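You operate a simulated robot arm through the tools that you are given. There is no shell and no other tool. Be economical: measure what you need, move in short steps, check, and stop when the job is done.

The job below is to be done with a simulated robot arm. You get a single attempt, and the scene is never put back.

Task
Clear the white machine's oil alarm: pump 2 strokes into the oil tank, then press RESET.
Fine: spout parked, lid shut, none spilt.

Only the result counts: the job must be done as asked and must still hold three seconds after the hand-in. Knocking over, shifting, dropping, spilling or breaking anything else fails it. Lids that push on must go on centred and level and be pressed home; caps that screw on are set level and turned clockwise until they are tight.

Robot
A 5-joint arm with a fingered hand on a trunk, on a base that drives. Base frame: it is fixed to the floor where the robot stands at the start and does not move with it; the origin is under the middle of the robot, x ahead of it, y to its left, z up. Lengths are in cm, angles in rad, forces in N, time in s.
With the tool pointing down near the work surface it reaches from about 22 to 56 cm from the robot's upright axis, wherever it stands. Its first joint turns from -2.007 to 2.007 rad. Places, roughly: oil tank [50, 0, 70]; oil tank lid [50, 0, 80]; pump spout [40, -10, 90]; red pump knob [40, -20, 100]; white machine reset button [380, -180, 110]. The tool tilts only in the upright plane through the base axis and itself; it spins freely about its own axis. Payload 2.9 kg.
Tool frame: the origin (TCP) lies between the finger pads and is the grasp point; the fingertips stand 2.2 cm ahead of it; z points along the fingers, y is the line along which they close. The gripper opens to 12.4 cm. The gripper's body begins 6 cm behind the TCP. The gripper is a hand of 3 fingers: y runs from the thumb to the fingers, the wrist lies at [0, 0, -21.8] in the tool frame, and closing takes about 1.5 s.
Orientation is that of the tool frame in the base frame, as a unit quaternion [x, y, z, w]. With the fingers straight down and closing along the base's y, the tool's x points along the base's -x, its y along +y and its z along -z.

Tools
- The arm moves only by the tool nudge_tool. Its argument "targets" is one flat list of numbers, 7 for each row, row after row: the closure in counts, from 0 (fully open) to 255 (shut), then the shift along the tool's x, y, z in units of 50 mm (1.0 is 50 mm), then the turn, a rotation vector about the tool's x, y, z in units of 8 degrees (1.0 is 8 degrees). In form: [jaw, tx, ty, tz, ax, ay, az, jaw, tx, ty, tz, ax, ay, az, ...]. A call has 1 to 12 rows; each row shifts and turns the commanded pose from where the row before left it, along the tool's axes as they then stand. A call with a number of a shift or a turn outside -1 to 1 is refused whole. A row lasts 0.2 s, in which the tool goes at most 5 cm and 0.15 rad; a call with a longer step from one row to the next is refused whole, and so is a gripper value outside its range. A pose out of reach is approached as far as the arm can. The call stops where the force on the tool passes 50 N (or 10 N more than at its start, if that is more) or the arm is blocked; 0.2 s more then pass. The fingers move at their own pace (about 15.3 cm/s each) and stop on an object; they squeeze with about 29 N. The grip force told is the motor's: it shows also when the fingers shut on nothing. Time passes only in rows, and 0.2 s behind the last, so rows that do not move let the fingers close. The reply holds the time, the measured pose of the TCP, the force on the tool along the base axes, the opening and the grip force, in the units named above and with some noise, with the torque about the TCP (base axes, N m) and any sound that the robot's microphone picked up.
- Cameras (640 x 400 px; columns grow to the right, rows downward): "scene" is now at [1.1, 13.26, 168.85]; the picture's right is [-0.16, -0.99, 0.00], its down [-0.82, 0.14, -0.55] and it looks along [0.55, -0.09, -0.83] (base axes); focal length 281 px, centre (320, 200). "wrist" rides on the gripper at [6.4, -3.7, -7.5] in the tool frame; the picture's right is [0.50, 0.87, 0.00], its down [-0.62, 0.36, -0.70] and it looks along [-0.61, 0.35, 0.71] (tool axes); focal length 230 px, centre (320, 200).
- camera(camera): a new picture of that camera. The clock stands still meanwhile.
- raise_lower(by): slides the trunk up (or, below 0, down) by that many cm; the arm and the scene camera ride with it, the base frame stays. It gives what a move gives, with no picture.
- base_move(legs): drives the robot by 1 to 6 legs, each [ahead, left, turn to the left] in cm, cm and rad, along the robot's own axes; the way and the turn of a leg run together, so that a leg with both is an arc; at most 150 cm and 3.142 rad a leg. The arm and the cameras ride along, it lands a little off, and it stops where it bumps. It gives what a move gives.
- preshape(shape): the hand has 3 fingers and takes this shape, open, in about a second: jaw (thumb against the fingers, like two jaws); tri (thumb and two fingers); tip (a fingertip pinch); poke (one finger out to press); point (the index stretched); flat (the hand flat); cup (the hand cupped); fist (a fist). The gripper value then closes the fingers along that shape, each until it touches; the sizes above hold for jaw. It gives what a move gives, with no picture.
- aim_head(pan, tilt): turns the head with the scene camera to pan (to the left, within 2.705 rad either way) and tilt (down, from -0.506 to 1.204), counted from straight ahead of the robot. It gives what a move gives.
- probe_pixels(camera, pixels): for up to 12 pixels [column, row] of the newest picture of that camera ("zoom" is the newest enlarged one), the place [x, y, z] in the base frame of the surface seen there, good to about 0.2 cm. The clock stands still meanwhile.
- zoom(camera, box): a new picture of the part [left, top, right, bottom] of that camera's present view, enlarged. The clock stands still meanwhile.
- close_job(): hands the job in; it is judged then, once.

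Work in short steps. Measure before you move; look again where a grasp or a placing could have gone wrong, and mend it. You have 80 turns and 60 pictures in all, those below and enlarged ones among them. Open the gripper and draw the arm clear of the work before you hand the job in, unless the task says otherwise; then end with one line.

The tools are called after "Request:" as a command line: name --argument value ..., lists and objects as JSON in quotes. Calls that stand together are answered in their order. nudge_tool: Moves the arm, as the interface text tells. Its arguments: {"type":"object","properties":{"targets":{"type":"array","items":{"type":"number"}}},"required":["targets"]} The other tools are called the same way: raise_lower (by) slides the trunk up or down; preshape (shape) gives the hand a shape; base_move (legs) drives the base; aim_head (pan, tilt) turns the head that bears the scene camera; camera (camera) takes a picture; probe_pixels (camera, pixels) gives the place of the surface under pixels of a picture; zoom (camera, box) takes an enlarged picture of a part of a camera's view; close_job () hands the job in.

At the start:

```text
time_s: 0.0
tcp_pos: [32.48, -1.41, 127.27]
orientation: [0.001, 1.0, 0.0, 0.0]
contact_force: [0.6, 0.0, 0.6]
ft_torque: [-0.01, -0.03, 0.0]
finger_gap: 12.38
finger_force: 0.0
shape: jaw
trunk travel left (down, up): [-80.0, 19.0]
robot x, y, heading: [-0.3, 0.36, -0.005]
head pan, tilt: [-0.166, 0.984]
```

scene: 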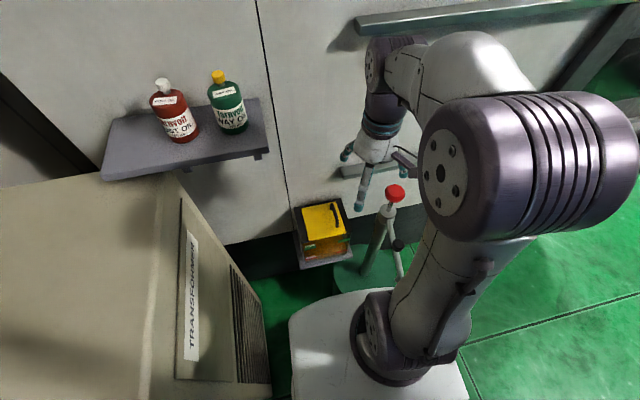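
wrist: 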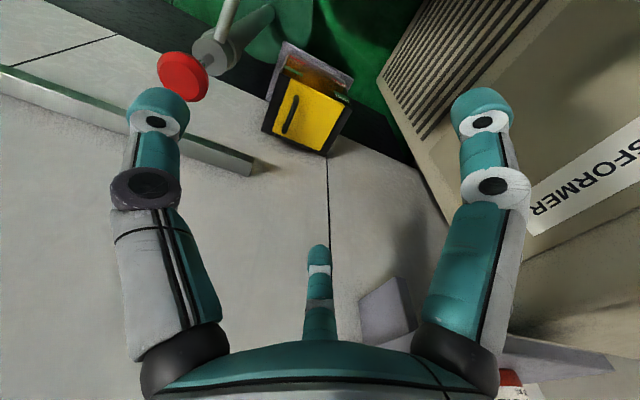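

The pictures show the tank with a yellow lid at about (323,220), the red knob at (395,193) and two bottles on a shelf. I zoom in on the tank and pump to get their geometry.

Request:
zoom --camera "scene" --box '[270, 160, 430, 300]'

Request:
zoom --camera "wrist" --box '[140, 0, 380, 160]'

Request:
probe_pixels --camera "scene" --pixels '[[395, 192], [305, 210], [340, 203], [347, 232], [308, 244], [334, 215], [398, 245], [400, 272], [388, 212], [325, 265], [365, 270]]'

```text
2.86 times, centred on (350, 230) of scene
```

zoom: 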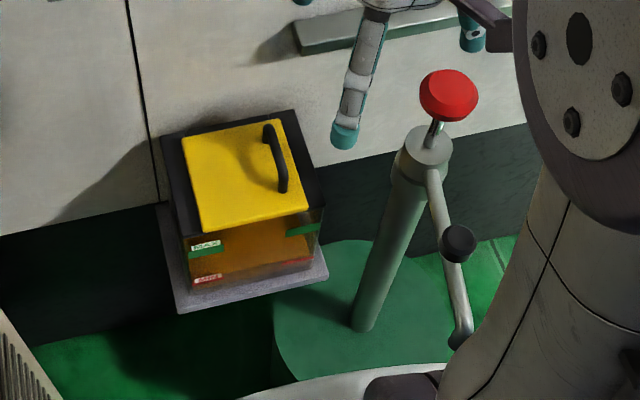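

```text
2.50 times, centred on (260, 80) of wrist
```

zoom: 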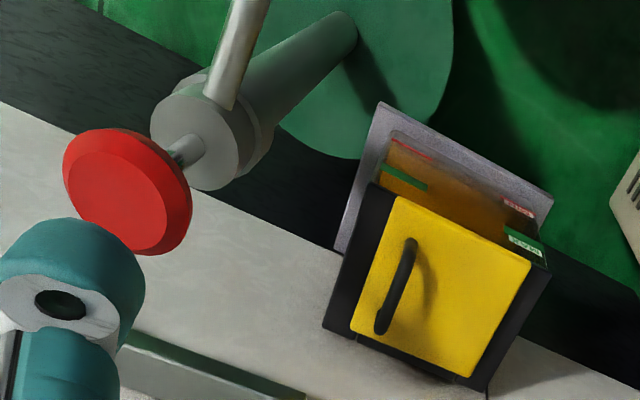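

```text
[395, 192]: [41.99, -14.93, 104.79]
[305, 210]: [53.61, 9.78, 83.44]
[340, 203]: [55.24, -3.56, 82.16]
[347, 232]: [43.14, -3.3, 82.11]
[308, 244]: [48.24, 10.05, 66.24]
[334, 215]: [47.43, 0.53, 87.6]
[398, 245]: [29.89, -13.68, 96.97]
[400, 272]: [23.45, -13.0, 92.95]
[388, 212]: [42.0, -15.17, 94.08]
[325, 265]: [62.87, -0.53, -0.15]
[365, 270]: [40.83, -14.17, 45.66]
```

The handle is on the right part of the lid, and the spout runs back toward me with a black knob on it. I probe details in the zoomed wrist picture.

Request:
probe_pixels --camera "zoom" --pixels '[[402, 203], [526, 262], [474, 374], [354, 326], [410, 245], [384, 322], [400, 285], [470, 300], [120, 195], [205, 150], [376, 190], [335, 320]]'

Request:
aim_head --pan -0.9 --tilt 0.2

Request:
camera --camera "scene"

```text
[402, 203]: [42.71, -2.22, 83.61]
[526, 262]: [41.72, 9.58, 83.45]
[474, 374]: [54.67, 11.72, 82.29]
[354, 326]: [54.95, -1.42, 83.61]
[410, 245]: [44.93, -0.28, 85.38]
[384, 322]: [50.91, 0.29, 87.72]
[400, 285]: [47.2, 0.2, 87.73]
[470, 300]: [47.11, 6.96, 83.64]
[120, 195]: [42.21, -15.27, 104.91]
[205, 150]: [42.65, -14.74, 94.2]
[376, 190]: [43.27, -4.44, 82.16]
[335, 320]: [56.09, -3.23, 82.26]
```

```text
time_s: 1.1
tcp_pos: [32.48, -1.46, 127.24]
orientation: [0.0, 1.0, 0.0, 0.0]
contact_force: [-0.3, -0.7, -0.6]
ft_torque: [-0.01, 0.02, 0.0]
finger_gap: 12.38
finger_force: 0.0
shape: jaw
trunk travel left (down, up): [-80.0, 19.0]
robot x, y, heading: [0.15, -0.13, 0.001]
head pan, tilt: [-0.901, 0.201]
```

```text
55 pictures are left
```

scene: 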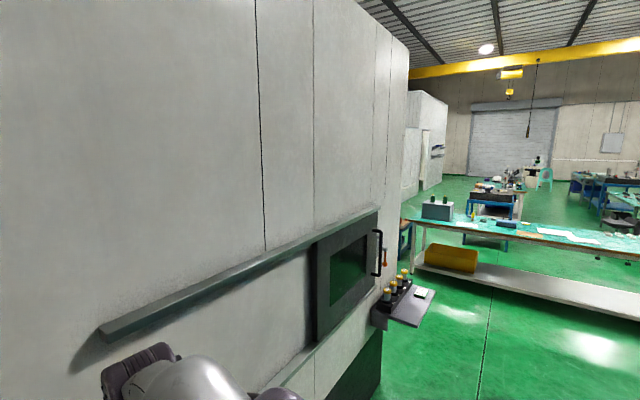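

The lid (z≈83.6, x 42–55, y −2…11) has its handle bar at y≈0.1, which suggests a hinge on the +y side. I check the shelf clearance and the hinge in a new scene view.

Request:
aim_head --pan 0.0 --tilt 0.95

Request:
camera --camera "scene"

```text
time_s: 2.3
tcp_pos: [32.4, -1.37, 127.18]
orientation: [0.0, 1.0, 0.0, 0.001]
contact_force: [0.5, 0.1, -0.2]
ft_torque: [-0.01, 0.0, -0.05]
finger_gap: 12.42
finger_force: 0.0
shape: jaw
trunk travel left (down, up): [-80.0, 19.0]
robot x, y, heading: [-0.07, -0.05, -0.001]
head pan, tilt: [0.0, 0.949]
```

```text
54 pictures are left
```

scene: 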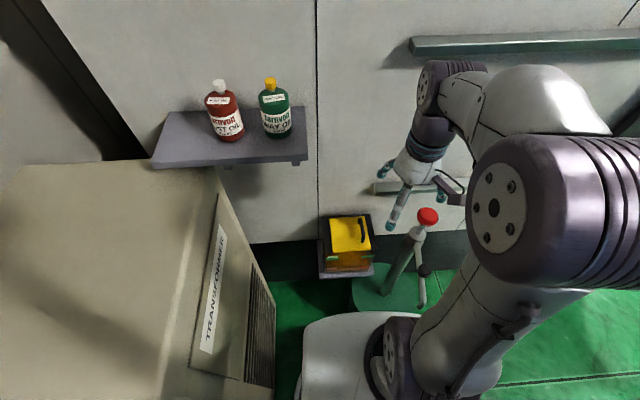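

Request:
zoom --camera "scene" --box '[300, 195, 460, 315]'

Request:
probe_pixels --camera "scene" --pixels '[[290, 160], [300, 120], [265, 170], [275, 330], [260, 260], [330, 150], [215, 200], [340, 210]]'

```text
3.33 times, centred on (380, 255) of scene
```

zoom: 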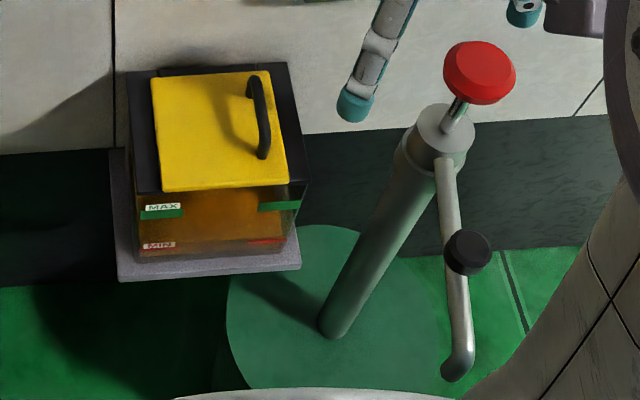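

```text
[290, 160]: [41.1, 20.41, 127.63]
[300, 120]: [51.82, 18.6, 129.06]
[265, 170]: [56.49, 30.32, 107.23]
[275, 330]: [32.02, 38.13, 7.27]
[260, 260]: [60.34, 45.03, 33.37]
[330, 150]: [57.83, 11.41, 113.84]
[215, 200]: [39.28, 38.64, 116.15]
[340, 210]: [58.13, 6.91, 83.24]
```

Shelf and transformer are clear of the lid's swing. I lower the trunk, then bring the open hand over the handle (48, 0.1).

Request:
raise_lower --by -30

Request:
nudge_tool --targets '[0, -0.8, 0, 0, 0, 0, 0, 0, -0.8, 0.1, 0, 0, 0, 0, 0, -0.8, 0.1, 0, 0, 0, 0, 0, -0.7, 0.08, 0, 0, 0, 0, 0, 0, 0, 0, 0, 0, 0]'

Request:
camera --camera "wrist"

```text
time_s: 5.3
tcp_pos: [32.56, -1.37, 97.19]
orientation: [-0.001, 1.0, -0.001, 0.0]
contact_force: [0.2, 0.6, -0.9]
ft_torque: [-0.02, -0.01, 0.0]
finger_gap: 12.41
finger_force: 0.0
shape: jaw
trunk travel left (down, up): [-50.0, 49.0]
robot x, y, heading: [0.45, -0.01, -0.002]
head pan, tilt: [0.0, 0.949]
```

```text
time_s: 6.5
tcp_pos: [48.11, -0.32, 97.3]
orientation: [0.0, 1.0, 0.0, 0.0]
contact_force: [-0.8, 0.1, -0.9]
ft_torque: [0.04, -0.03, 0.0]
finger_gap: 12.4
finger_force: 0.1
shape: jaw
trunk travel left (down, up): [-50.0, 49.0]
robot x, y, heading: [-0.03, -0.47, 0.003]
head pan, tilt: [0.0, 0.949]
```

```text
52 pictures are left
```

wrist: 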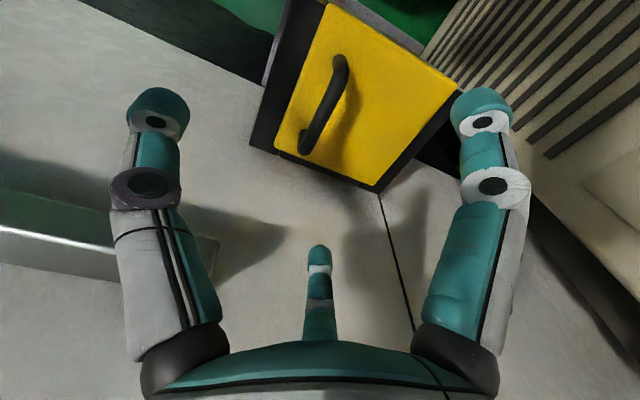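

The handle shows at (340,60)–(308,145). I probe it along its length before descending.

Request:
probe_pixels --camera "wrist" --pixels '[[340, 62], [333, 85], [325, 108], [314, 128], [305, 148], [390, 100], [295, 115], [150, 100], [480, 100], [318, 250]]'

```text
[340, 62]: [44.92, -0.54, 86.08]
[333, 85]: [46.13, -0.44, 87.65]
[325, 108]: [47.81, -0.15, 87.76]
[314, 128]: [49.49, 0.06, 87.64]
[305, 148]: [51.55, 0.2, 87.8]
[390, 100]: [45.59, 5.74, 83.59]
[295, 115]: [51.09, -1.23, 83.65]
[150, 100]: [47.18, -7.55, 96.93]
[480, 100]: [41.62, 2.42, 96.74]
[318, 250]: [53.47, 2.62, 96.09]
```

The fingers appear spaced at 120° (thumb at y≈−7.5, the others at y≈2.5, x±6). I close them in the air to see how they converge.

Request:
nudge_tool --targets '[200, 0, 0, 0, 0, 0, 0, 200, 0, 0, 0, 0, 0, 0, 200, 0, 0, 0, 0, 0, 0, 200, 0, 0, 0, 0, 0, 0, 200, 0, 0, 0, 0, 0, 0, 200, 0, 0, 0, 0, 0, 0]'

Request:
camera --camera "wrist"

```text
time_s: 7.9
tcp_pos: [48.13, -0.28, 97.41]
orientation: [0.001, 1.0, 0.0, 0.001]
contact_force: [0.0, -0.7, -0.1]
ft_torque: [0.01, -0.01, -0.01]
finger_gap: 2.69
finger_force: 0.2
shape: jaw
trunk travel left (down, up): [-50.0, 49.0]
robot x, y, heading: [-0.24, -0.12, -0.002]
head pan, tilt: [0.0, 0.949]
```

```text
51 pictures are left
```

wrist: 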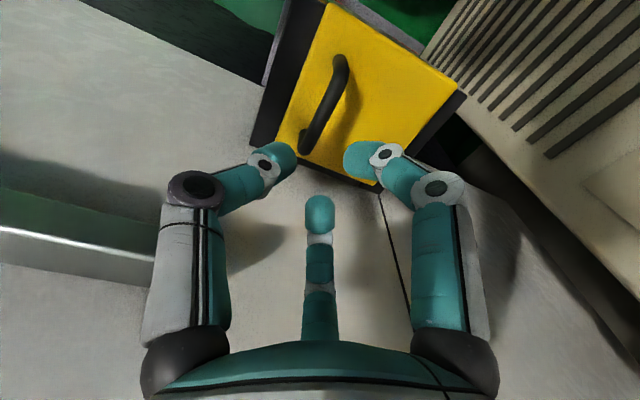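

The fingers curl inward toward a common centre. I probe the tips to see their real places and height.

Request:
probe_pixels --camera "wrist" --pixels '[[285, 160], [362, 158], [319, 212], [262, 162], [385, 155], [195, 190], [440, 188]]'

Request:
preshape --shape "tip"

Request:
camera --camera "wrist"

```text
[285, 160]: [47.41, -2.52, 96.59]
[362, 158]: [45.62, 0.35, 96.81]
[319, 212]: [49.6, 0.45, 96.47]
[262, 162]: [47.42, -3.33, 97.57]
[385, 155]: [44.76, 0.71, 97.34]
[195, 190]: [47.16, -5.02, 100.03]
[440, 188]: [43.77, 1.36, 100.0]
```

```text
time_s: 8.8
tcp_pos: [48.11, -0.17, 97.46]
orientation: [0.0, 1.0, 0.0, 0.0]
contact_force: [0.2, -0.5, -0.5]
ft_torque: [-0.03, -0.02, 0.01]
finger_gap: 12.39
finger_force: 0.1
shape: tip
trunk travel left (down, up): [-50.0, 49.0]
robot x, y, heading: [-0.22, 0.09, -0.003]
head pan, tilt: [0.0, 0.949]
```

```text
50 pictures are left
```

wrist: 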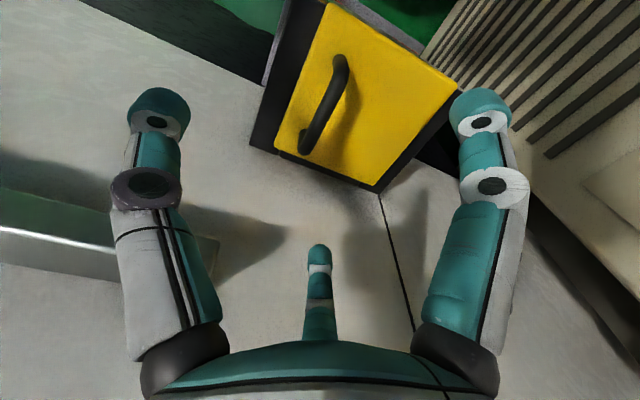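

Jaw closure works as thumb against two fingers across the bar. I go back to jaw, lower to bar height (z≈87) and close gently.

Request:
preshape --shape "jaw"

Request:
nudge_tool --targets '[0, 0, 0, 0.8, 0, 0, 0, 0, 0, 0, 0.7, 0, 0, 0, 0, 0, 0, 0.6, 0, 0, 0, 0, 0, 0, 0, 0, 0, 0]'

Request:
camera --camera "wrist"

```text
time_s: 9.7
tcp_pos: [48.09, -0.17, 97.47]
orientation: [0.0, 1.0, 0.0, -0.001]
contact_force: [-0.1, 0.6, -0.4]
ft_torque: [-0.01, -0.02, -0.02]
finger_gap: 12.37
finger_force: 0.2
shape: jaw
trunk travel left (down, up): [-50.0, 49.0]
robot x, y, heading: [-0.05, 0.31, 0.001]
head pan, tilt: [0.0, 0.949]
```

```text
time_s: 10.7
tcp_pos: [48.14, -0.23, 86.76]
orientation: [0.0, 1.0, 0.0, 0.001]
contact_force: [-0.3, 0.2, 0.5]
ft_torque: [0.0, -0.06, -0.02]
finger_gap: 12.41
finger_force: 0.0
shape: jaw
trunk travel left (down, up): [-50.0, 49.0]
robot x, y, heading: [0.08, -0.13, -0.002]
head pan, tilt: [0.0, 0.949]
```

```text
49 pictures are left
```

wrist: 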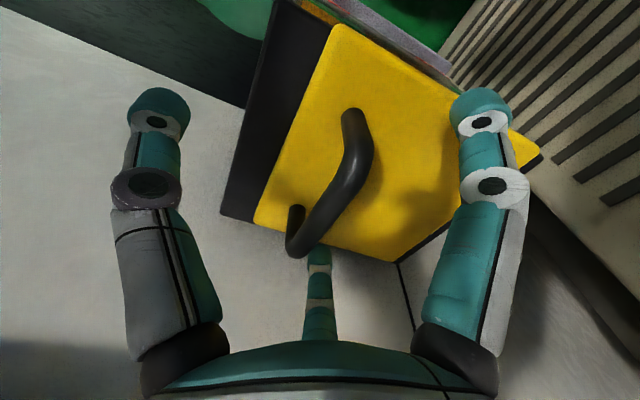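

Bar is between the fingers. I close on it.

Request:
nudge_tool --targets '[255, 0, 0, 0, 0, 0, 0, 255, 0, 0, 0, 0, 0, 0, 255, 0, 0, 0, 0, 0, 0, 255, 0, 0, 0, 0, 0, 0, 255, 0, 0, 0, 0, 0, 0, 255, 0, 0, 0, 0, 0, 0, 255, 0, 0, 0, 0, 0, 0, 255, 0, 0, 0, 0, 0, 0]'

Request:
camera --camera "wrist"

```text
time_s: 12.5
tcp_pos: [48.17, -0.05, 86.75]
orientation: [-0.001, 1.0, -0.001, -0.001]
contact_force: [7.3, 10.4, -5.0]
ft_torque: [-0.06, 0.01, 0.55]
finger_gap: 0.42
finger_force: 29.0
shape: jaw
trunk travel left (down, up): [-50.0, 49.0]
robot x, y, heading: [-0.1, 0.14, 0.002]
head pan, tilt: [0.0, 0.949]
```

```text
48 pictures are left
```

wrist: 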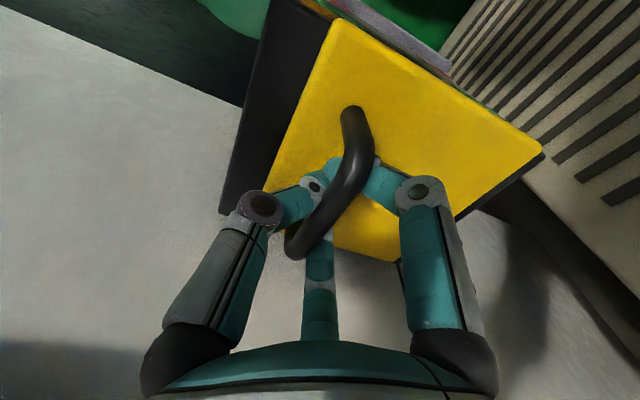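

The fingers hook under the bar. I lift a first 10° along an arc about a presumed hinge at y≈10.7, z≈83 and check the forces.

Request:
nudge_tool --targets '[255, 0, 0.07, -0.18, 0, 0, 0, 255, 0, 0.1, -0.18, 0, 0, 0, 255, 0, 0, 0, 0, 0, 0]'

Request:
camera --camera "wrist"

Request:
camera --camera "scene"

```text
time_s: 13.3
tcp_pos: [48.2, 0.77, 88.39]
orientation: [-0.001, 1.0, -0.001, -0.001]
contact_force: [4.7, 7.4, -5.4]
ft_torque: [-0.06, 0.06, 0.54]
finger_gap: 0.4
finger_force: 29.3
shape: jaw
trunk travel left (down, up): [-50.0, 49.0]
robot x, y, heading: [0.03, -0.16, -0.004]
head pan, tilt: [0.0, 0.949]
```

```text
47 pictures are left
```

wrist: 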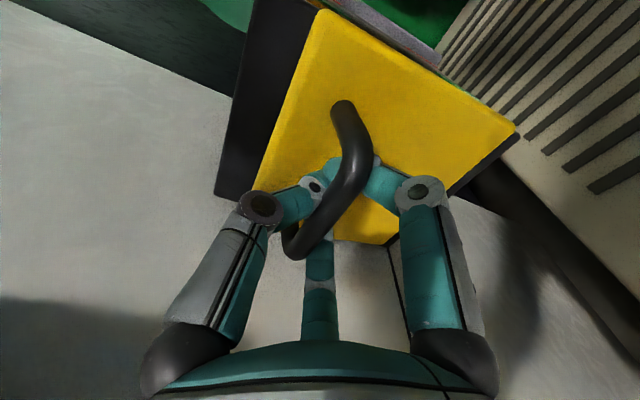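

```text
46 pictures are left
```

scene: 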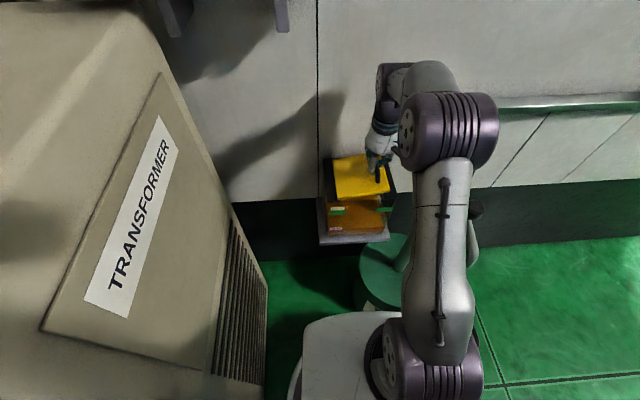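

The lid seems to be lifting with its left side low. I probe it to confirm the hinge axis.

Request:
zoom --camera "scene" --box '[310, 130, 420, 250]'

Request:
probe_pixels --camera "scene" --pixels '[[336, 165], [340, 195], [350, 180], [362, 162], [378, 188], [387, 188], [362, 190]]'

```text
3.33 times, centred on (365, 190) of scene
```

zoom: 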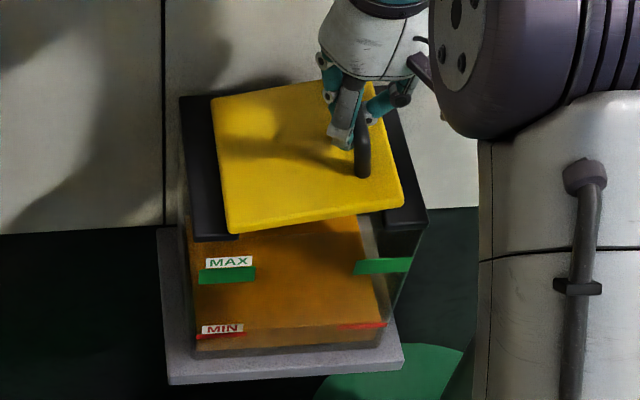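

```text
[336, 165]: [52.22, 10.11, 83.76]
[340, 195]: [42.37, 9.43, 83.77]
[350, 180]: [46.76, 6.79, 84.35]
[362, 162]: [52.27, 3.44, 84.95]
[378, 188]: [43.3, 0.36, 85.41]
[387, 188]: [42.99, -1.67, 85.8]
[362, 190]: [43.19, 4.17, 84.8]
```

Hinge confirmed at y≈10.3, z≈83.4. I continue along the arc up to about 50°.

Request:
nudge_tool --targets '[255, 0, 0.11, -0.16, 0, 0, 0, 255, 0, 0.11, -0.15, 0, 0, 0, 255, 0, 0.14, -0.135, 0, 0, 0, 255, 0, 0.14, -0.135, 0, 0, 0, 255, 0, 0.16, -0.11, 0, 0, 0, 255, 0, 0.16, -0.11, 0, 0, 0, 255, 0, 0.175, -0.08, 0, 0, 0, 255, 0, 0.175, -0.08, 0, 0, 0, 255, 0, 0, 0, 0, 0, 0]'

Request:
zoom --camera "scene" --box '[310, 110, 420, 250]'

Request:
camera --camera "wrist"

```text
time_s: 15.3
tcp_pos: [48.08, 6.77, 93.21]
orientation: [0.0, 1.0, -0.001, -0.001]
contact_force: [-9.8, 6.5, -25.7]
ft_torque: [-0.34, 0.52, 0.65]
finger_gap: 0.28
finger_force: 28.8
shape: jaw
trunk travel left (down, up): [-50.0, 49.0]
robot x, y, heading: [-0.03, 0.27, 0.004]
head pan, tilt: [0.0, 0.949]
```

```text
2.86 times, centred on (365, 180) of scene
```

zoom: 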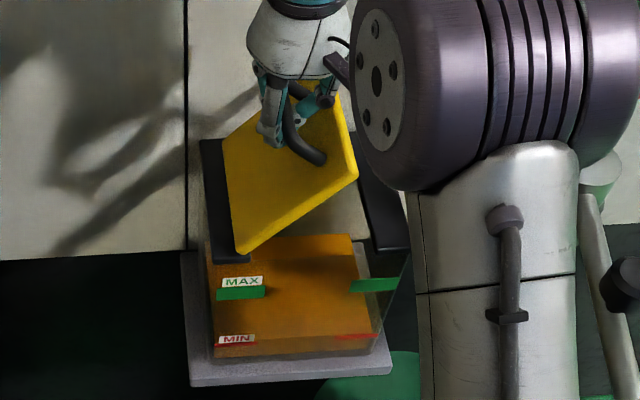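

```text
43 pictures are left
```

wrist: 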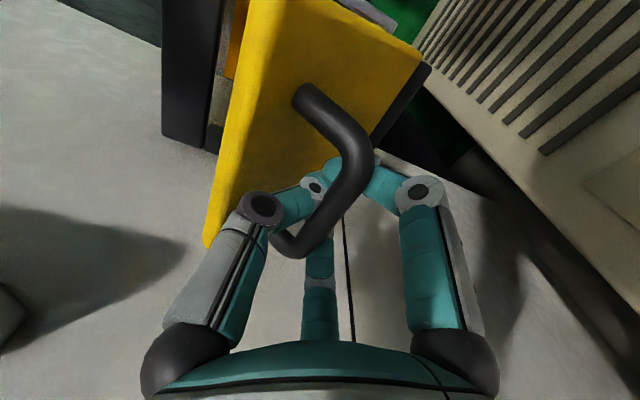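

Lid is at ≈45–50° with the thumb close to its face and 25 N downward on the bar. I now open gradually while moving +y, so the thumb keeps pushing the bar over.

Request:
nudge_tool --targets '[225, 0, 0.18, 0, 0, 0, 0, 200, 0, 0.18, 0, 0, 0, 0, 175, 0, 0.18, 0, 0, 0, 0, 150, 0, 0.18, 0, 0, 0, 0, 125, 0, 0.18, 0, 0, 0, 0, 110, 0, 0.18, 0, 0, 0, 0]'

Request:
zoom --camera "scene" --box '[310, 110, 420, 250]'

Request:
camera --camera "wrist"

```text
time_s: 16.7
tcp_pos: [48.03, 12.07, 93.42]
orientation: [-0.001, 1.0, 0.0, -0.001]
contact_force: [0.2, -0.2, 0.2]
ft_torque: [-0.01, -0.02, -0.04]
finger_gap: 7.01
finger_force: 0.0
shape: jaw
trunk travel left (down, up): [-50.0, 49.0]
robot x, y, heading: [-0.1, -0.56, -0.001]
head pan, tilt: [0.0, 0.949]
```

```text
2.86 times, centred on (365, 180) of scene
```

zoom: 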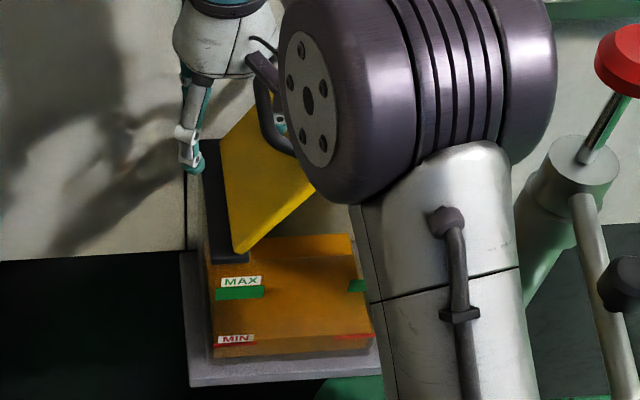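

```text
41 pictures are left
```

wrist: 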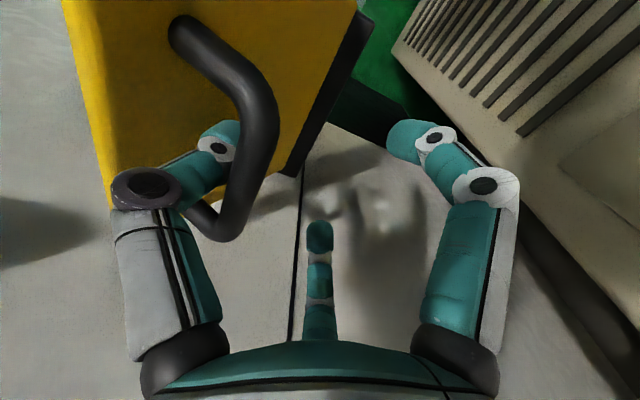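

The lid holds by itself around 48° and the thumb is on the bar's −y side. I push further +y in small steps.

Request:
nudge_tool --targets '[110, 0, 0.2, 0, 0, 0, 0, 110, 0, 0.2, 0, 0, 0, 0, 110, 0, 0.2, 0, 0, 0, 0, 110, 0, 0.2, 0, 0, 0, 0, 110, 0, 0, 0, 0, 0, 0]'

Request:
zoom --camera "scene" --box '[290, 90, 420, 250]'

Request:
camera --camera "wrist"

```text
time_s: 17.9
tcp_pos: [48.07, 16.07, 93.26]
orientation: [0.0, 1.0, -0.001, -0.001]
contact_force: [0.1, -0.1, -0.4]
ft_torque: [0.03, 0.0, 0.05]
finger_gap: 7.02
finger_force: 0.1
shape: jaw
trunk travel left (down, up): [-50.0, 49.0]
robot x, y, heading: [0.08, -0.11, -0.001]
head pan, tilt: [0.0, 0.949]
```

```text
2.50 times, centred on (355, 170) of scene
```

zoom: 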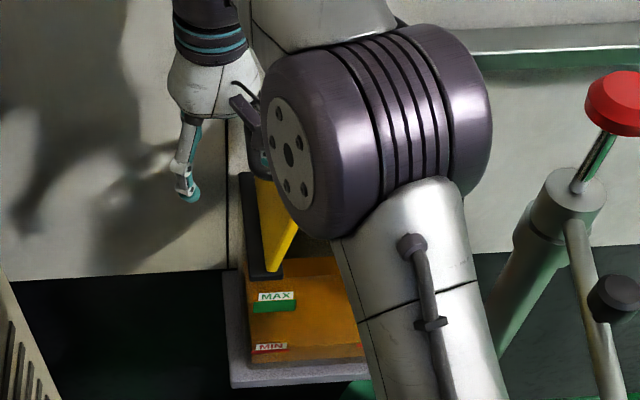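

```text
39 pictures are left
```

wrist: 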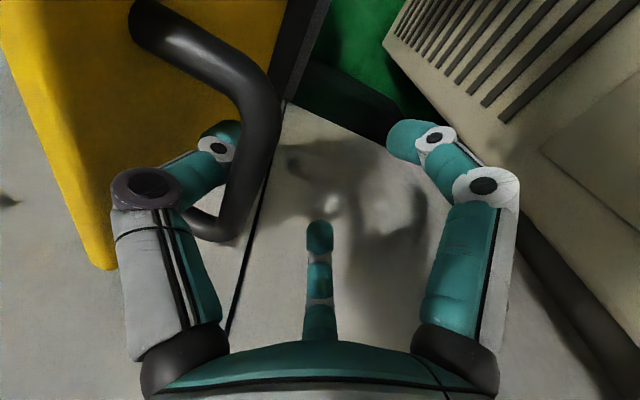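

It works, the lid is now about 70°. I go on another 3–4 cm.

Request:
nudge_tool --targets '[110, 0, 0.2, 0, 0, 0, 0, 110, 0, 0.2, 0, 0, 0, 0, 110, 0, 0.2, 0, 0, 0, 0, 110, 0, 0.1, 0, 0, 0, 0, 110, 0, 0, 0, 0, 0, 0]'

Request:
zoom --camera "scene" --box '[270, 90, 420, 250]'

Request:
camera --camera "wrist"

```text
time_s: 19.1
tcp_pos: [47.97, 19.55, 93.31]
orientation: [0.0, 1.0, 0.0, 0.0]
contact_force: [0.3, -0.3, 0.3]
ft_torque: [-0.04, 0.0, 0.0]
finger_gap: 7.02
finger_force: 0.1
shape: jaw
trunk travel left (down, up): [-50.0, 49.0]
robot x, y, heading: [-0.06, -0.22, 0.005]
head pan, tilt: [0.0, 0.949]
```

```text
2.50 times, centred on (345, 170) of scene
```

zoom: 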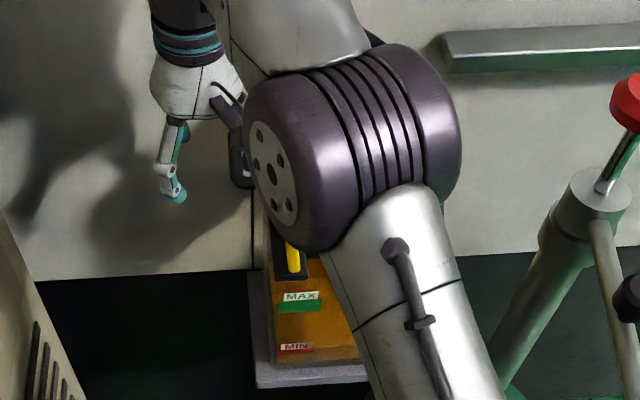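

```text
37 pictures are left
```

wrist: 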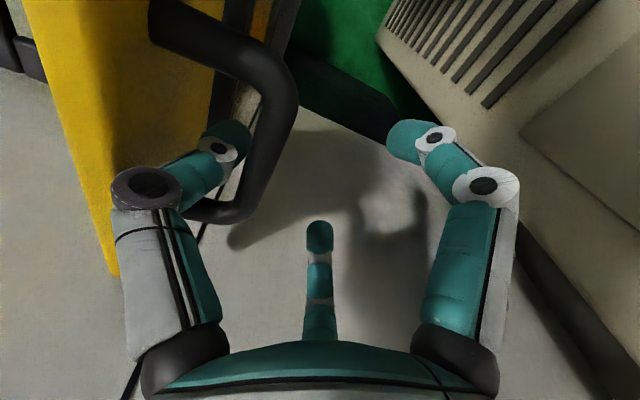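

The lid is near vertical. Before freeing the thumb upward, I check the wrist's clearance to the shelf.

Request:
aim_head --pan 0.2 --tilt 0.6

Request:
camera --camera "scene"

```text
time_s: 19.9
tcp_pos: [47.96, 19.52, 93.34]
orientation: [0.001, 1.0, 0.0, 0.0]
contact_force: [-0.4, 0.6, -0.7]
ft_torque: [-0.01, 0.0, 0.0]
finger_gap: 7.0
finger_force: 0.2
shape: jaw
trunk travel left (down, up): [-50.0, 49.0]
robot x, y, heading: [-0.05, -0.29, 0.0]
head pan, tilt: [0.201, 0.6]
```

```text
36 pictures are left
```

scene: 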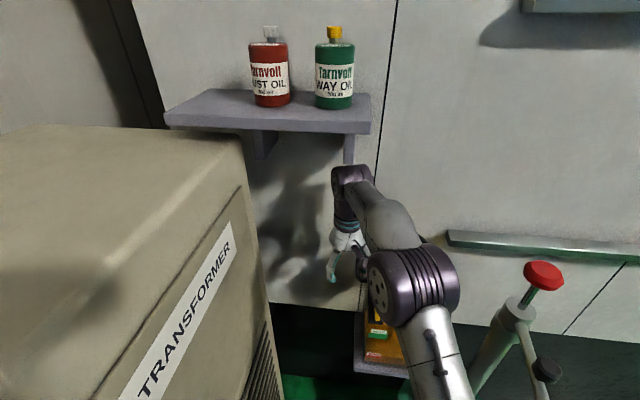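

Request:
zoom --camera "scene" --box '[260, 90, 460, 310]'

Request:
probe_pixels --camera "scene" --pixels '[[345, 168], [338, 190], [365, 168], [368, 112], [368, 130], [348, 155], [350, 140], [330, 128]]'

```text
1.82 times, centred on (360, 200) of scene
```

zoom: 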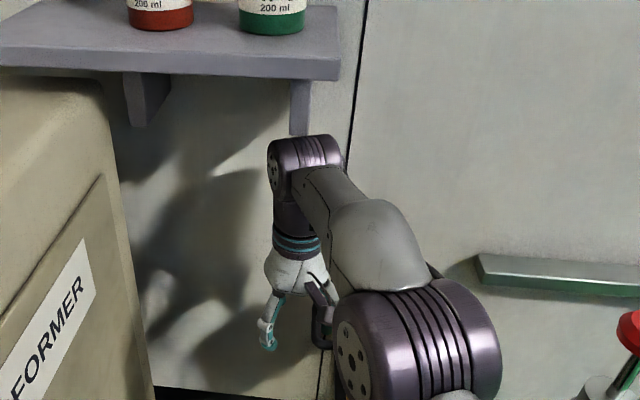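

```text
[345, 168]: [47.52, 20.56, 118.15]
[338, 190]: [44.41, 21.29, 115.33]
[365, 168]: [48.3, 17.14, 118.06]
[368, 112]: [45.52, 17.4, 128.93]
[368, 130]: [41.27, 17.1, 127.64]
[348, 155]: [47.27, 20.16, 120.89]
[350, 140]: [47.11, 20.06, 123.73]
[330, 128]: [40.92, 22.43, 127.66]
```

The wrist joint tops at z≈118 just under a shelf bracket (z≈121), so I must not lift straight up. I tilt the hand about 27° in its radial plane (wrist toward the robot) with a bit more +y push, then look again.

Request:
nudge_tool --targets '[110, 0, 0.06, 0, -0.33, -0.82, 0, 110, 0, 0.06, 0, -0.33, -0.82, 0, 110, 0, 0.06, 0, -0.33, -0.82, 0, 110, 0, 0.06, 0, -0.33, -0.82, 0, 110, 0, 0, 0, 0, 0, 0]'

Request:
zoom --camera "scene" --box '[260, 90, 460, 310]'

Request:
camera --camera "wrist"

```text
time_s: 21.1
tcp_pos: [48.75, 19.08, 93.43]
orientation: [-0.001, 0.97, 0.099, 0.223]
contact_force: [-0.4, 0.0, -0.1]
ft_torque: [0.0, -0.01, 0.01]
finger_gap: 7.04
finger_force: 0.1
shape: jaw
out of reach, approached as far as the arm can: row 2, 3, 4
trunk travel left (down, up): [-50.0, 49.0]
robot x, y, heading: [0.02, -0.05, 0.001]
head pan, tilt: [0.201, 0.6]
```

```text
1.82 times, centred on (360, 200) of scene
```

zoom: 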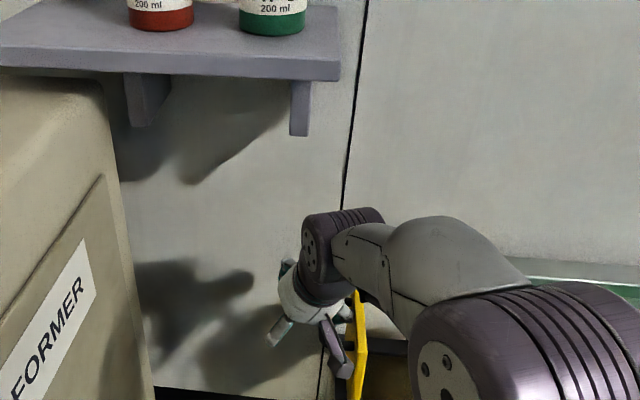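

```text
33 pictures are left
```

wrist: 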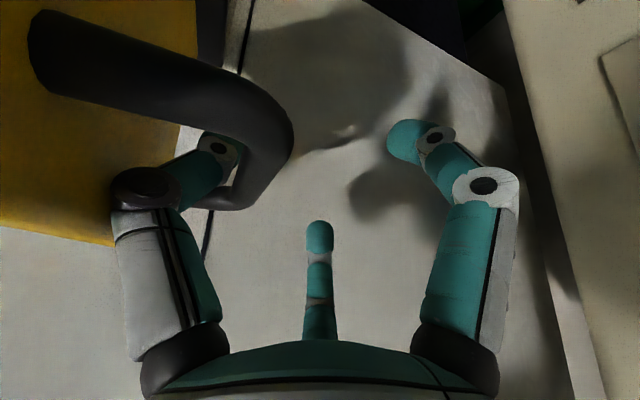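

The wrist is well clear now and the lid is vertical. I straighten the thumb with matched +y motion and retract along the tool axis.

Request:
nudge_tool --targets '[85, 0, 0.14, 0, 0, 0, 0, 60, 0, 0.14, 0, 0, 0, 0, 60, 0, 0, -0.4, 0, 0, 0, 60, 0, 0, -0.4, 0, 0, 0, 60, 0, 0, -0.4, 0, 0, 0, 60, 0, 0, -0.4, 0, 0, 0, 60, 0, 0, 0, 0, 0, 0]'

Request:
camera --camera "wrist"

Request:
camera --camera "scene"

```text
time_s: 22.8
tcp_pos: [45.51, 16.92, 100.6]
orientation: [-0.001, 0.97, 0.096, 0.225]
contact_force: [-0.4, 0.6, 0.5]
ft_torque: [-0.01, -0.03, 0.0]
finger_gap: 9.46
finger_force: 0.0
shape: jaw
out of reach, approached as far as the arm can: row 1, 2, 3
trunk travel left (down, up): [-50.0, 49.0]
robot x, y, heading: [-0.26, -0.19, 0.0]
head pan, tilt: [0.201, 0.6]
```

```text
32 pictures are left
```

wrist: 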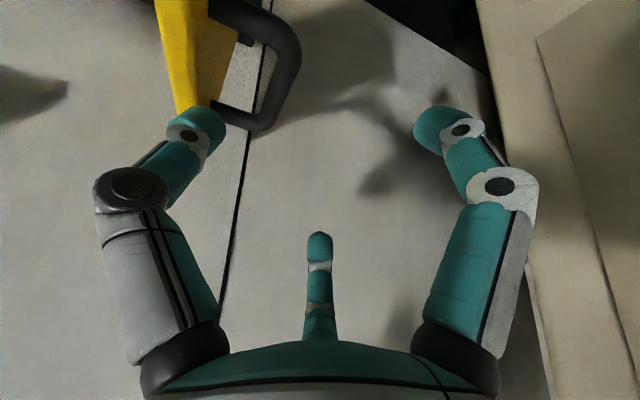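

```text
31 pictures are left
```

scene: 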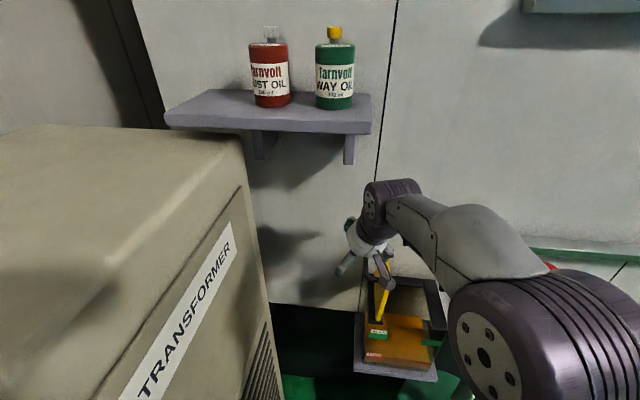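

The thumb is nearly out and the lid stands at about 85°. I retract more, swing back and to the right away from the shelf, and bring the hand upright.

Request:
nudge_tool --targets '[60, 0, 0, -0.6, 0, 0, 0, 60, 0.455, -0.415, -0.6, 0, 0, 0, 60, 0.455, -0.415, -0.6, 0, 0, 0, 60, 0.455, -0.415, -0.6, 0, 0, 0, 60, 0.455, -0.415, -0.6, 0, 0, 0, 60, 0, 0, 0, 0.33, 0.82, 0, 60, 0, 0, 0, 0.33, 0.82, 0, 60, 0, 0, 0, 0.33, 0.82, 0, 60, 0, 0, 0, 0.33, 0.82, 0, 0, 0, 0, 0, 0, 0, 0]'

Request:
aim_head --pan -0.1 --tilt 0.9

Request:
camera --camera "scene"

Request:
camera --camera "wrist"

```text
time_s: 24.9
tcp_pos: [31.48, 9.52, 108.36]
orientation: [0.0, 1.0, 0.0, -0.001]
contact_force: [-0.1, -1.0, -0.1]
ft_torque: [-0.01, 0.03, 0.01]
finger_gap: 12.39
finger_force: 0.1
shape: jaw
out of reach, approached as far as the arm can: row 4, 5
trunk travel left (down, up): [-50.0, 49.0]
robot x, y, heading: [-0.53, -0.02, -0.004]
head pan, tilt: [0.201, 0.6]
```

```text
time_s: 25.8
tcp_pos: [31.47, 9.51, 108.4]
orientation: [0.0, 1.0, 0.0, 0.0]
contact_force: [-0.6, 0.2, -0.9]
ft_torque: [0.01, -0.02, -0.01]
finger_gap: 12.38
finger_force: 0.0
shape: jaw
trunk travel left (down, up): [-50.0, 49.0]
robot x, y, heading: [0.05, -0.26, 0.005]
head pan, tilt: [-0.099, 0.901]
```

```text
30 pictures are left
```

scene: 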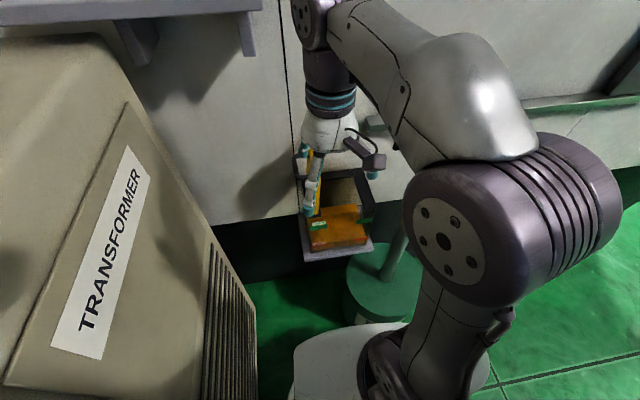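

```text
29 pictures are left
```

wrist: 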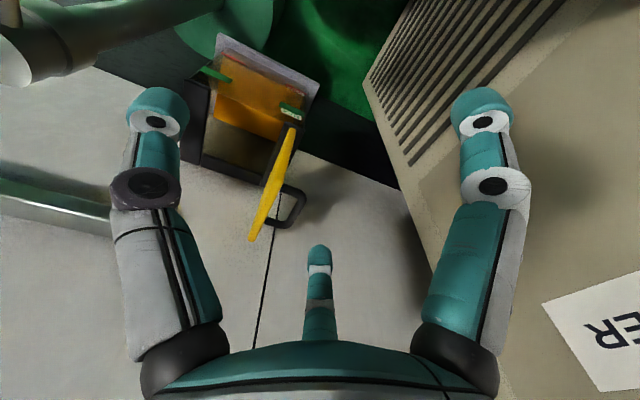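

The lid stays open. Now I move the hand over the spout's black knob (30, −13.7, 97), staying high.

Request:
nudge_tool --targets '[0, 0.06, -0.93, 0, 0, 0, 0, 0, 0.06, -0.93, 0, 0, 0, 0, 0, 0.06, -0.93, 0, 0, 0, 0, 0, 0.06, -0.93, 0, 0, 0, 0, 0, 0.06, -0.92, 0, 0, 0, 0, 0, 0, 0, 0, 0, 0, 0]'

Request:
camera --camera "wrist"

```text
time_s: 27.1
tcp_pos: [30.06, -13.78, 108.36]
orientation: [-0.001, 1.0, 0.0, 0.0]
contact_force: [-0.5, -0.1, 0.0]
ft_torque: [-0.01, 0.01, 0.02]
finger_gap: 12.41
finger_force: 0.1
shape: jaw
trunk travel left (down, up): [-50.0, 49.0]
robot x, y, heading: [0.09, -0.41, 0.006]
head pan, tilt: [-0.099, 0.901]
```

```text
28 pictures are left
```

wrist: 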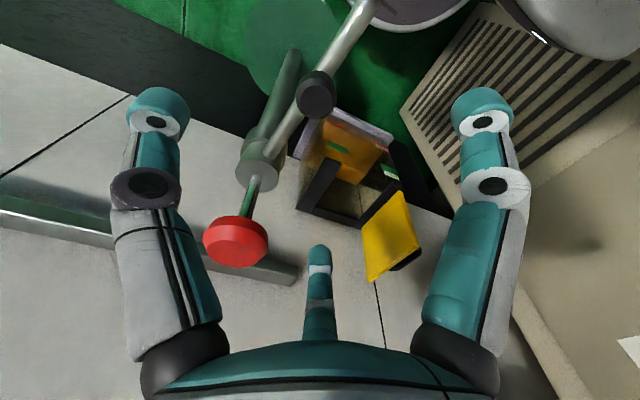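

Black knob at (316,95), red knob at (236,242). I probe them and the spout precisely.

Request:
probe_pixels --camera "wrist" --pixels '[[314, 88], [322, 103], [306, 108], [318, 80], [347, 50], [370, 8], [257, 175], [240, 237], [215, 240], [280, 148]]'

Request:
zoom --camera "wrist" --box '[200, 0, 440, 280]'

```text
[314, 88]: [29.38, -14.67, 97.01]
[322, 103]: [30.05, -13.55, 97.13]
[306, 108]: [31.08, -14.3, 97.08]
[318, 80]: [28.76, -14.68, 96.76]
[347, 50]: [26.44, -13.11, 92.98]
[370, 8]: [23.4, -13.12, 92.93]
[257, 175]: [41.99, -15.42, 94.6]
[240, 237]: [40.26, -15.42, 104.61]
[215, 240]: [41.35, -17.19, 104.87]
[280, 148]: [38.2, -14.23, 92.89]
```

```text
1.43 times, centred on (320, 140) of wrist
```

zoom: 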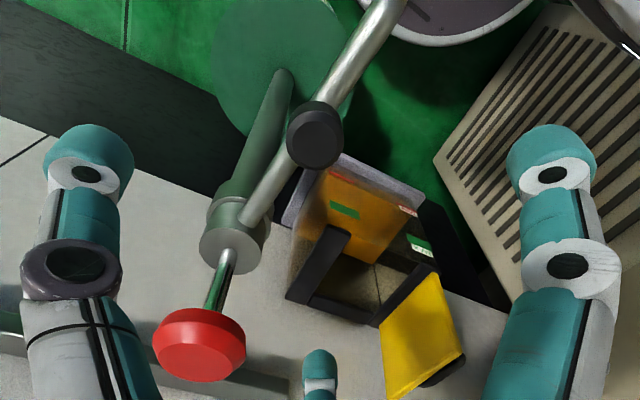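

Knob centre ≈(29.9, −13.9), top z 97. I descend to z≈96.3 and close on it.

Request:
nudge_tool --targets '[0, 0.03, -0.02, 0.8, 0, 0, 0, 0, 0, 0, 0.8, 0, 0, 0, 0, 0, 0, 0.8, 0, 0, 0, 0, 0, 0, 0, 0, 0, 0, 255, 0, 0, 0, 0, 0, 0, 255, 0, 0, 0, 0, 0, 0, 255, 0, 0, 0, 0, 0, 0, 255, 0, 0, 0, 0, 0, 0, 255, 0, 0, 0, 0, 0, 0, 255, 0, 0, 0, 0, 0, 0, 255, 0, 0, 0, 0, 0, 0]'

Request:
camera --camera "wrist"

```text
time_s: 29.6
tcp_pos: [29.76, -13.74, 96.09]
orientation: [-0.001, 1.0, 0.001, -0.002]
contact_force: [-8.5, 3.8, -38.1]
ft_torque: [0.02, 0.21, -0.05]
finger_gap: 2.45
finger_force: 28.9
shape: jaw
trunk travel left (down, up): [-50.0, 49.0]
robot x, y, heading: [-0.13, 0.15, 0.004]
head pan, tilt: [-0.099, 0.901]
```

```text
26 pictures are left
```

wrist: 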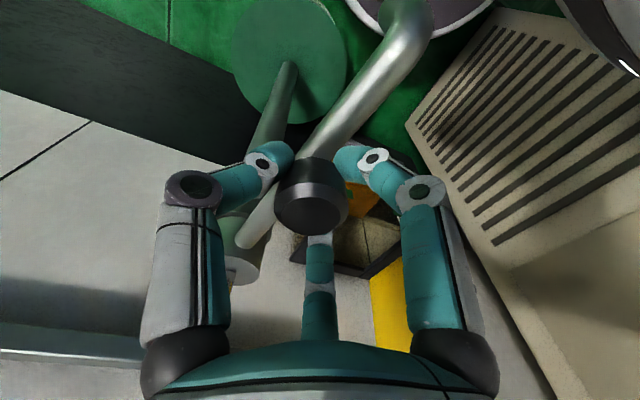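

The fingers curled under the knob and pull with 38 N. I relax to a loose cage and drop slightly.

Request:
nudge_tool --targets '[205, 0, 0, 0.06, 0, 0, 0, 205, 0, 0, 0, 0, 0, 0, 205, 0, 0, 0, 0, 0, 0]'

```text
time_s: 30.4
tcp_pos: [29.76, -13.83, 95.97]
orientation: [0.0, 1.0, 0.0, 0.0]
contact_force: [0.9, -0.9, -0.4]
ft_torque: [-0.05, -0.01, -0.03]
finger_gap: 2.58
finger_force: 0.1
shape: jaw
trunk travel left (down, up): [-50.0, 49.0]
robot x, y, heading: [-0.03, 0.43, -0.0]
head pan, tilt: [-0.099, 0.901]
```

Relaxed. I swing the spout about the column (42.2, −15), first to about 115°.

Request:
nudge_tool --targets '[205, -0.06, 0.3, 0, 0, 0, 0, 205, -0.09, 0.3, 0, 0, 0, 0, 205, -0.13, 0.29, 0, 0, 0, 0, 205, -0.166, 0.282, 0, 0, 0, 0, 205, -0.2, 0.25, 0, 0, 0, 0, 205, -0.236, 0.226, 0, 0, 0, 0, 205, -0.26, 0.19, 0, 0, 0, 0, 205, -0.284, 0.156, 0, 0, 0, 0, 205, 0, 0, 0, 0, 0, 0]'

Request:
camera --camera "wrist"

```text
time_s: 32.4
tcp_pos: [37.03, -3.86, 96.07]
orientation: [-0.001, 1.0, 0.0, 0.0]
contact_force: [-0.5, -0.7, -1.6]
ft_torque: [0.01, 0.04, -0.03]
finger_gap: 2.51
finger_force: 0.1
shape: jaw
trunk travel left (down, up): [-50.0, 49.0]
robot x, y, heading: [-0.08, -0.06, 0.003]
head pan, tilt: [-0.099, 0.901]
```

```text
25 pictures are left
```

wrist: 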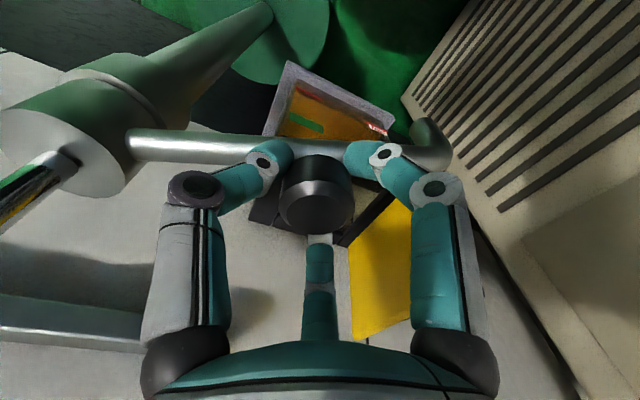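

The spout follows. I continue to ≈72°, above the tank's middle.

Request:
nudge_tool --targets '[205, -0.3, 0.12, 0, 0, 0, 0, 205, -0.314, 0.075, 0, 0, 0, 0, 205, -0.323, 0.03, 0, 0, 0, 0, 205, -0.323, 0, 0, 0, 0, 0, 205, -0.28, -0.04, 0, 0, 0, 0, 205, -0.268, -0.07, 0, 0, 0, 0, 205, 0, 0, 0, 0, 0, 0]'

Request:
camera --camera "wrist"

Request:
camera --camera "scene"

```text
time_s: 34.0
tcp_pos: [45.96, -3.08, 95.99]
orientation: [0.0, 1.0, 0.0, -0.001]
contact_force: [0.4, 2.1, -2.8]
ft_torque: [0.01, -0.02, -0.06]
finger_gap: 2.49
finger_force: 0.1
shape: jaw
trunk travel left (down, up): [-50.0, 49.0]
robot x, y, heading: [0.13, 0.13, 0.001]
head pan, tilt: [-0.099, 0.901]
```

```text
24 pictures are left
```

wrist: 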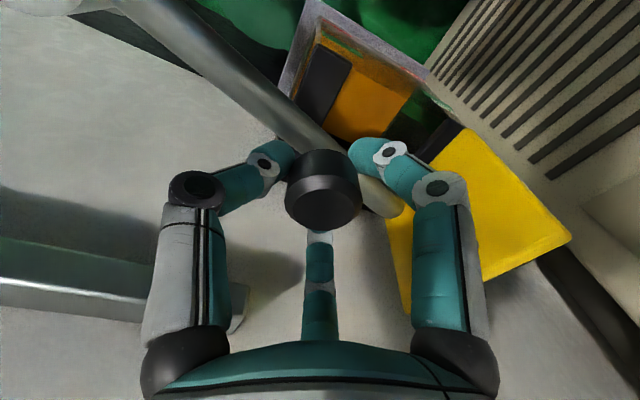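

```text
23 pictures are left
```

scene: 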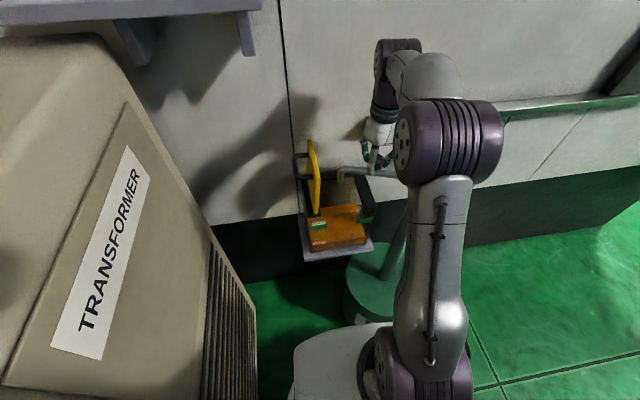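

Spout end appears at about (343,170) above the tank. I zoom and probe it against the tank rim.

Request:
zoom --camera "scene" --box '[280, 120, 420, 270]'

Request:
probe_pixels --camera "scene" --pixels '[[341, 168], [341, 178], [355, 168], [313, 145], [317, 205], [305, 180], [350, 185], [365, 190]]'

```text
2.67 times, centred on (350, 195) of scene
```

zoom: 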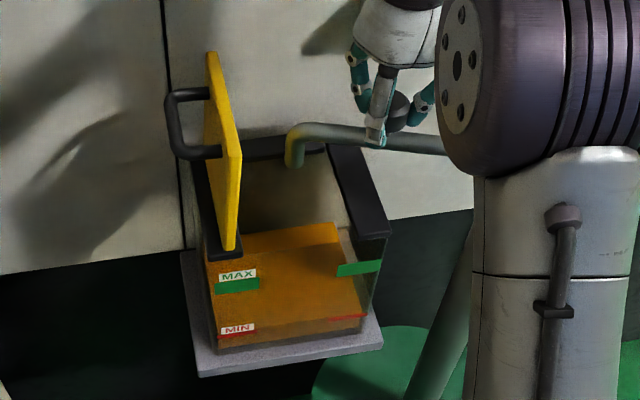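

```text
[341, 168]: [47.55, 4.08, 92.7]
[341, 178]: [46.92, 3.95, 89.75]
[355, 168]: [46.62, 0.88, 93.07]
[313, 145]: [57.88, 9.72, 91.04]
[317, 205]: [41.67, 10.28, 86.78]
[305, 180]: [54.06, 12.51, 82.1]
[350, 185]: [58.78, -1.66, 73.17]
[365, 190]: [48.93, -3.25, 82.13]
```

Spout tip is at about (47.5, 4, 89), well inside the tank opening. I open, rise, and move above the red knob (42.1, −15.2).

Request:
nudge_tool --targets '[100, 0, 0, 0, 0, 0, 0, 0, 0, 0, 0, 0, 0, 0, 0, 0, 0, 0, 0, 0, 0, 0, 0, 0, 0, 0, 0, 0, 0, 0, 0, -0.7, 0, 0, 0, 0, 0, 0, -0.9, 0, 0, 0, 0, 0, 0, -0.9, 0, 0, 0, 0, 0, 0, -0.9, 0, 0, 0, 0, 0.25, -0.8, 0, 0, 0, 0, 0, 0.25, -0.8, 0, 0, 0, 0, 0, 0.27, -0.8, 0, 0, 0, 0, 0, 0, 0, 0, 0, 0]'

Request:
preshape --shape "fist"

Request:
camera --camera "wrist"

Request:
zoom --camera "scene" --box '[280, 90, 480, 270]'

```text
refused: targets must hold 7 numbers for each row
```

```text
time_s: 34.9
tcp_pos: [46.47, -2.9, 95.54]
orientation: [-0.001, 1.0, -0.001, -0.008]
contact_force: [-6.2, 16.0, -77.7]
ft_torque: [-0.21, -0.12, 0.03]
finger_gap: 0.0
finger_force: 0.0
shape: fist
trunk travel left (down, up): [-50.0, 49.0]
robot x, y, heading: [0.01, 0.06, -0.004]
head pan, tilt: [-0.099, 0.901]
```

```text
21 pictures are left
```

wrist: 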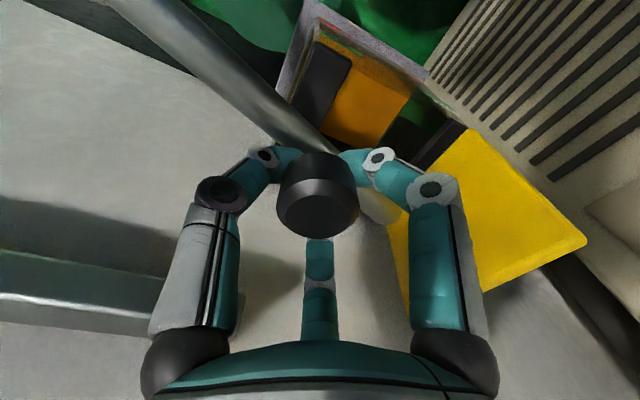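

```text
2.22 times, centred on (380, 180) of scene
```

zoom: 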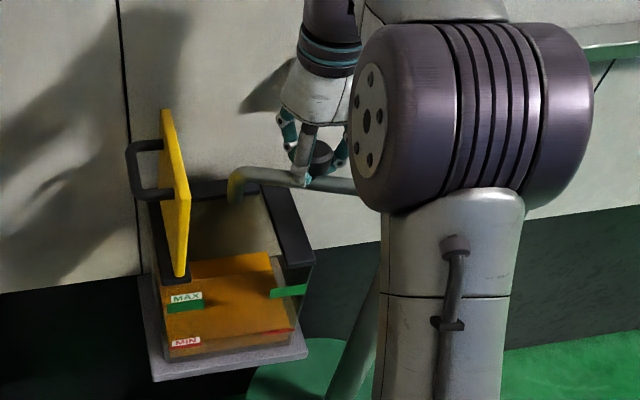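

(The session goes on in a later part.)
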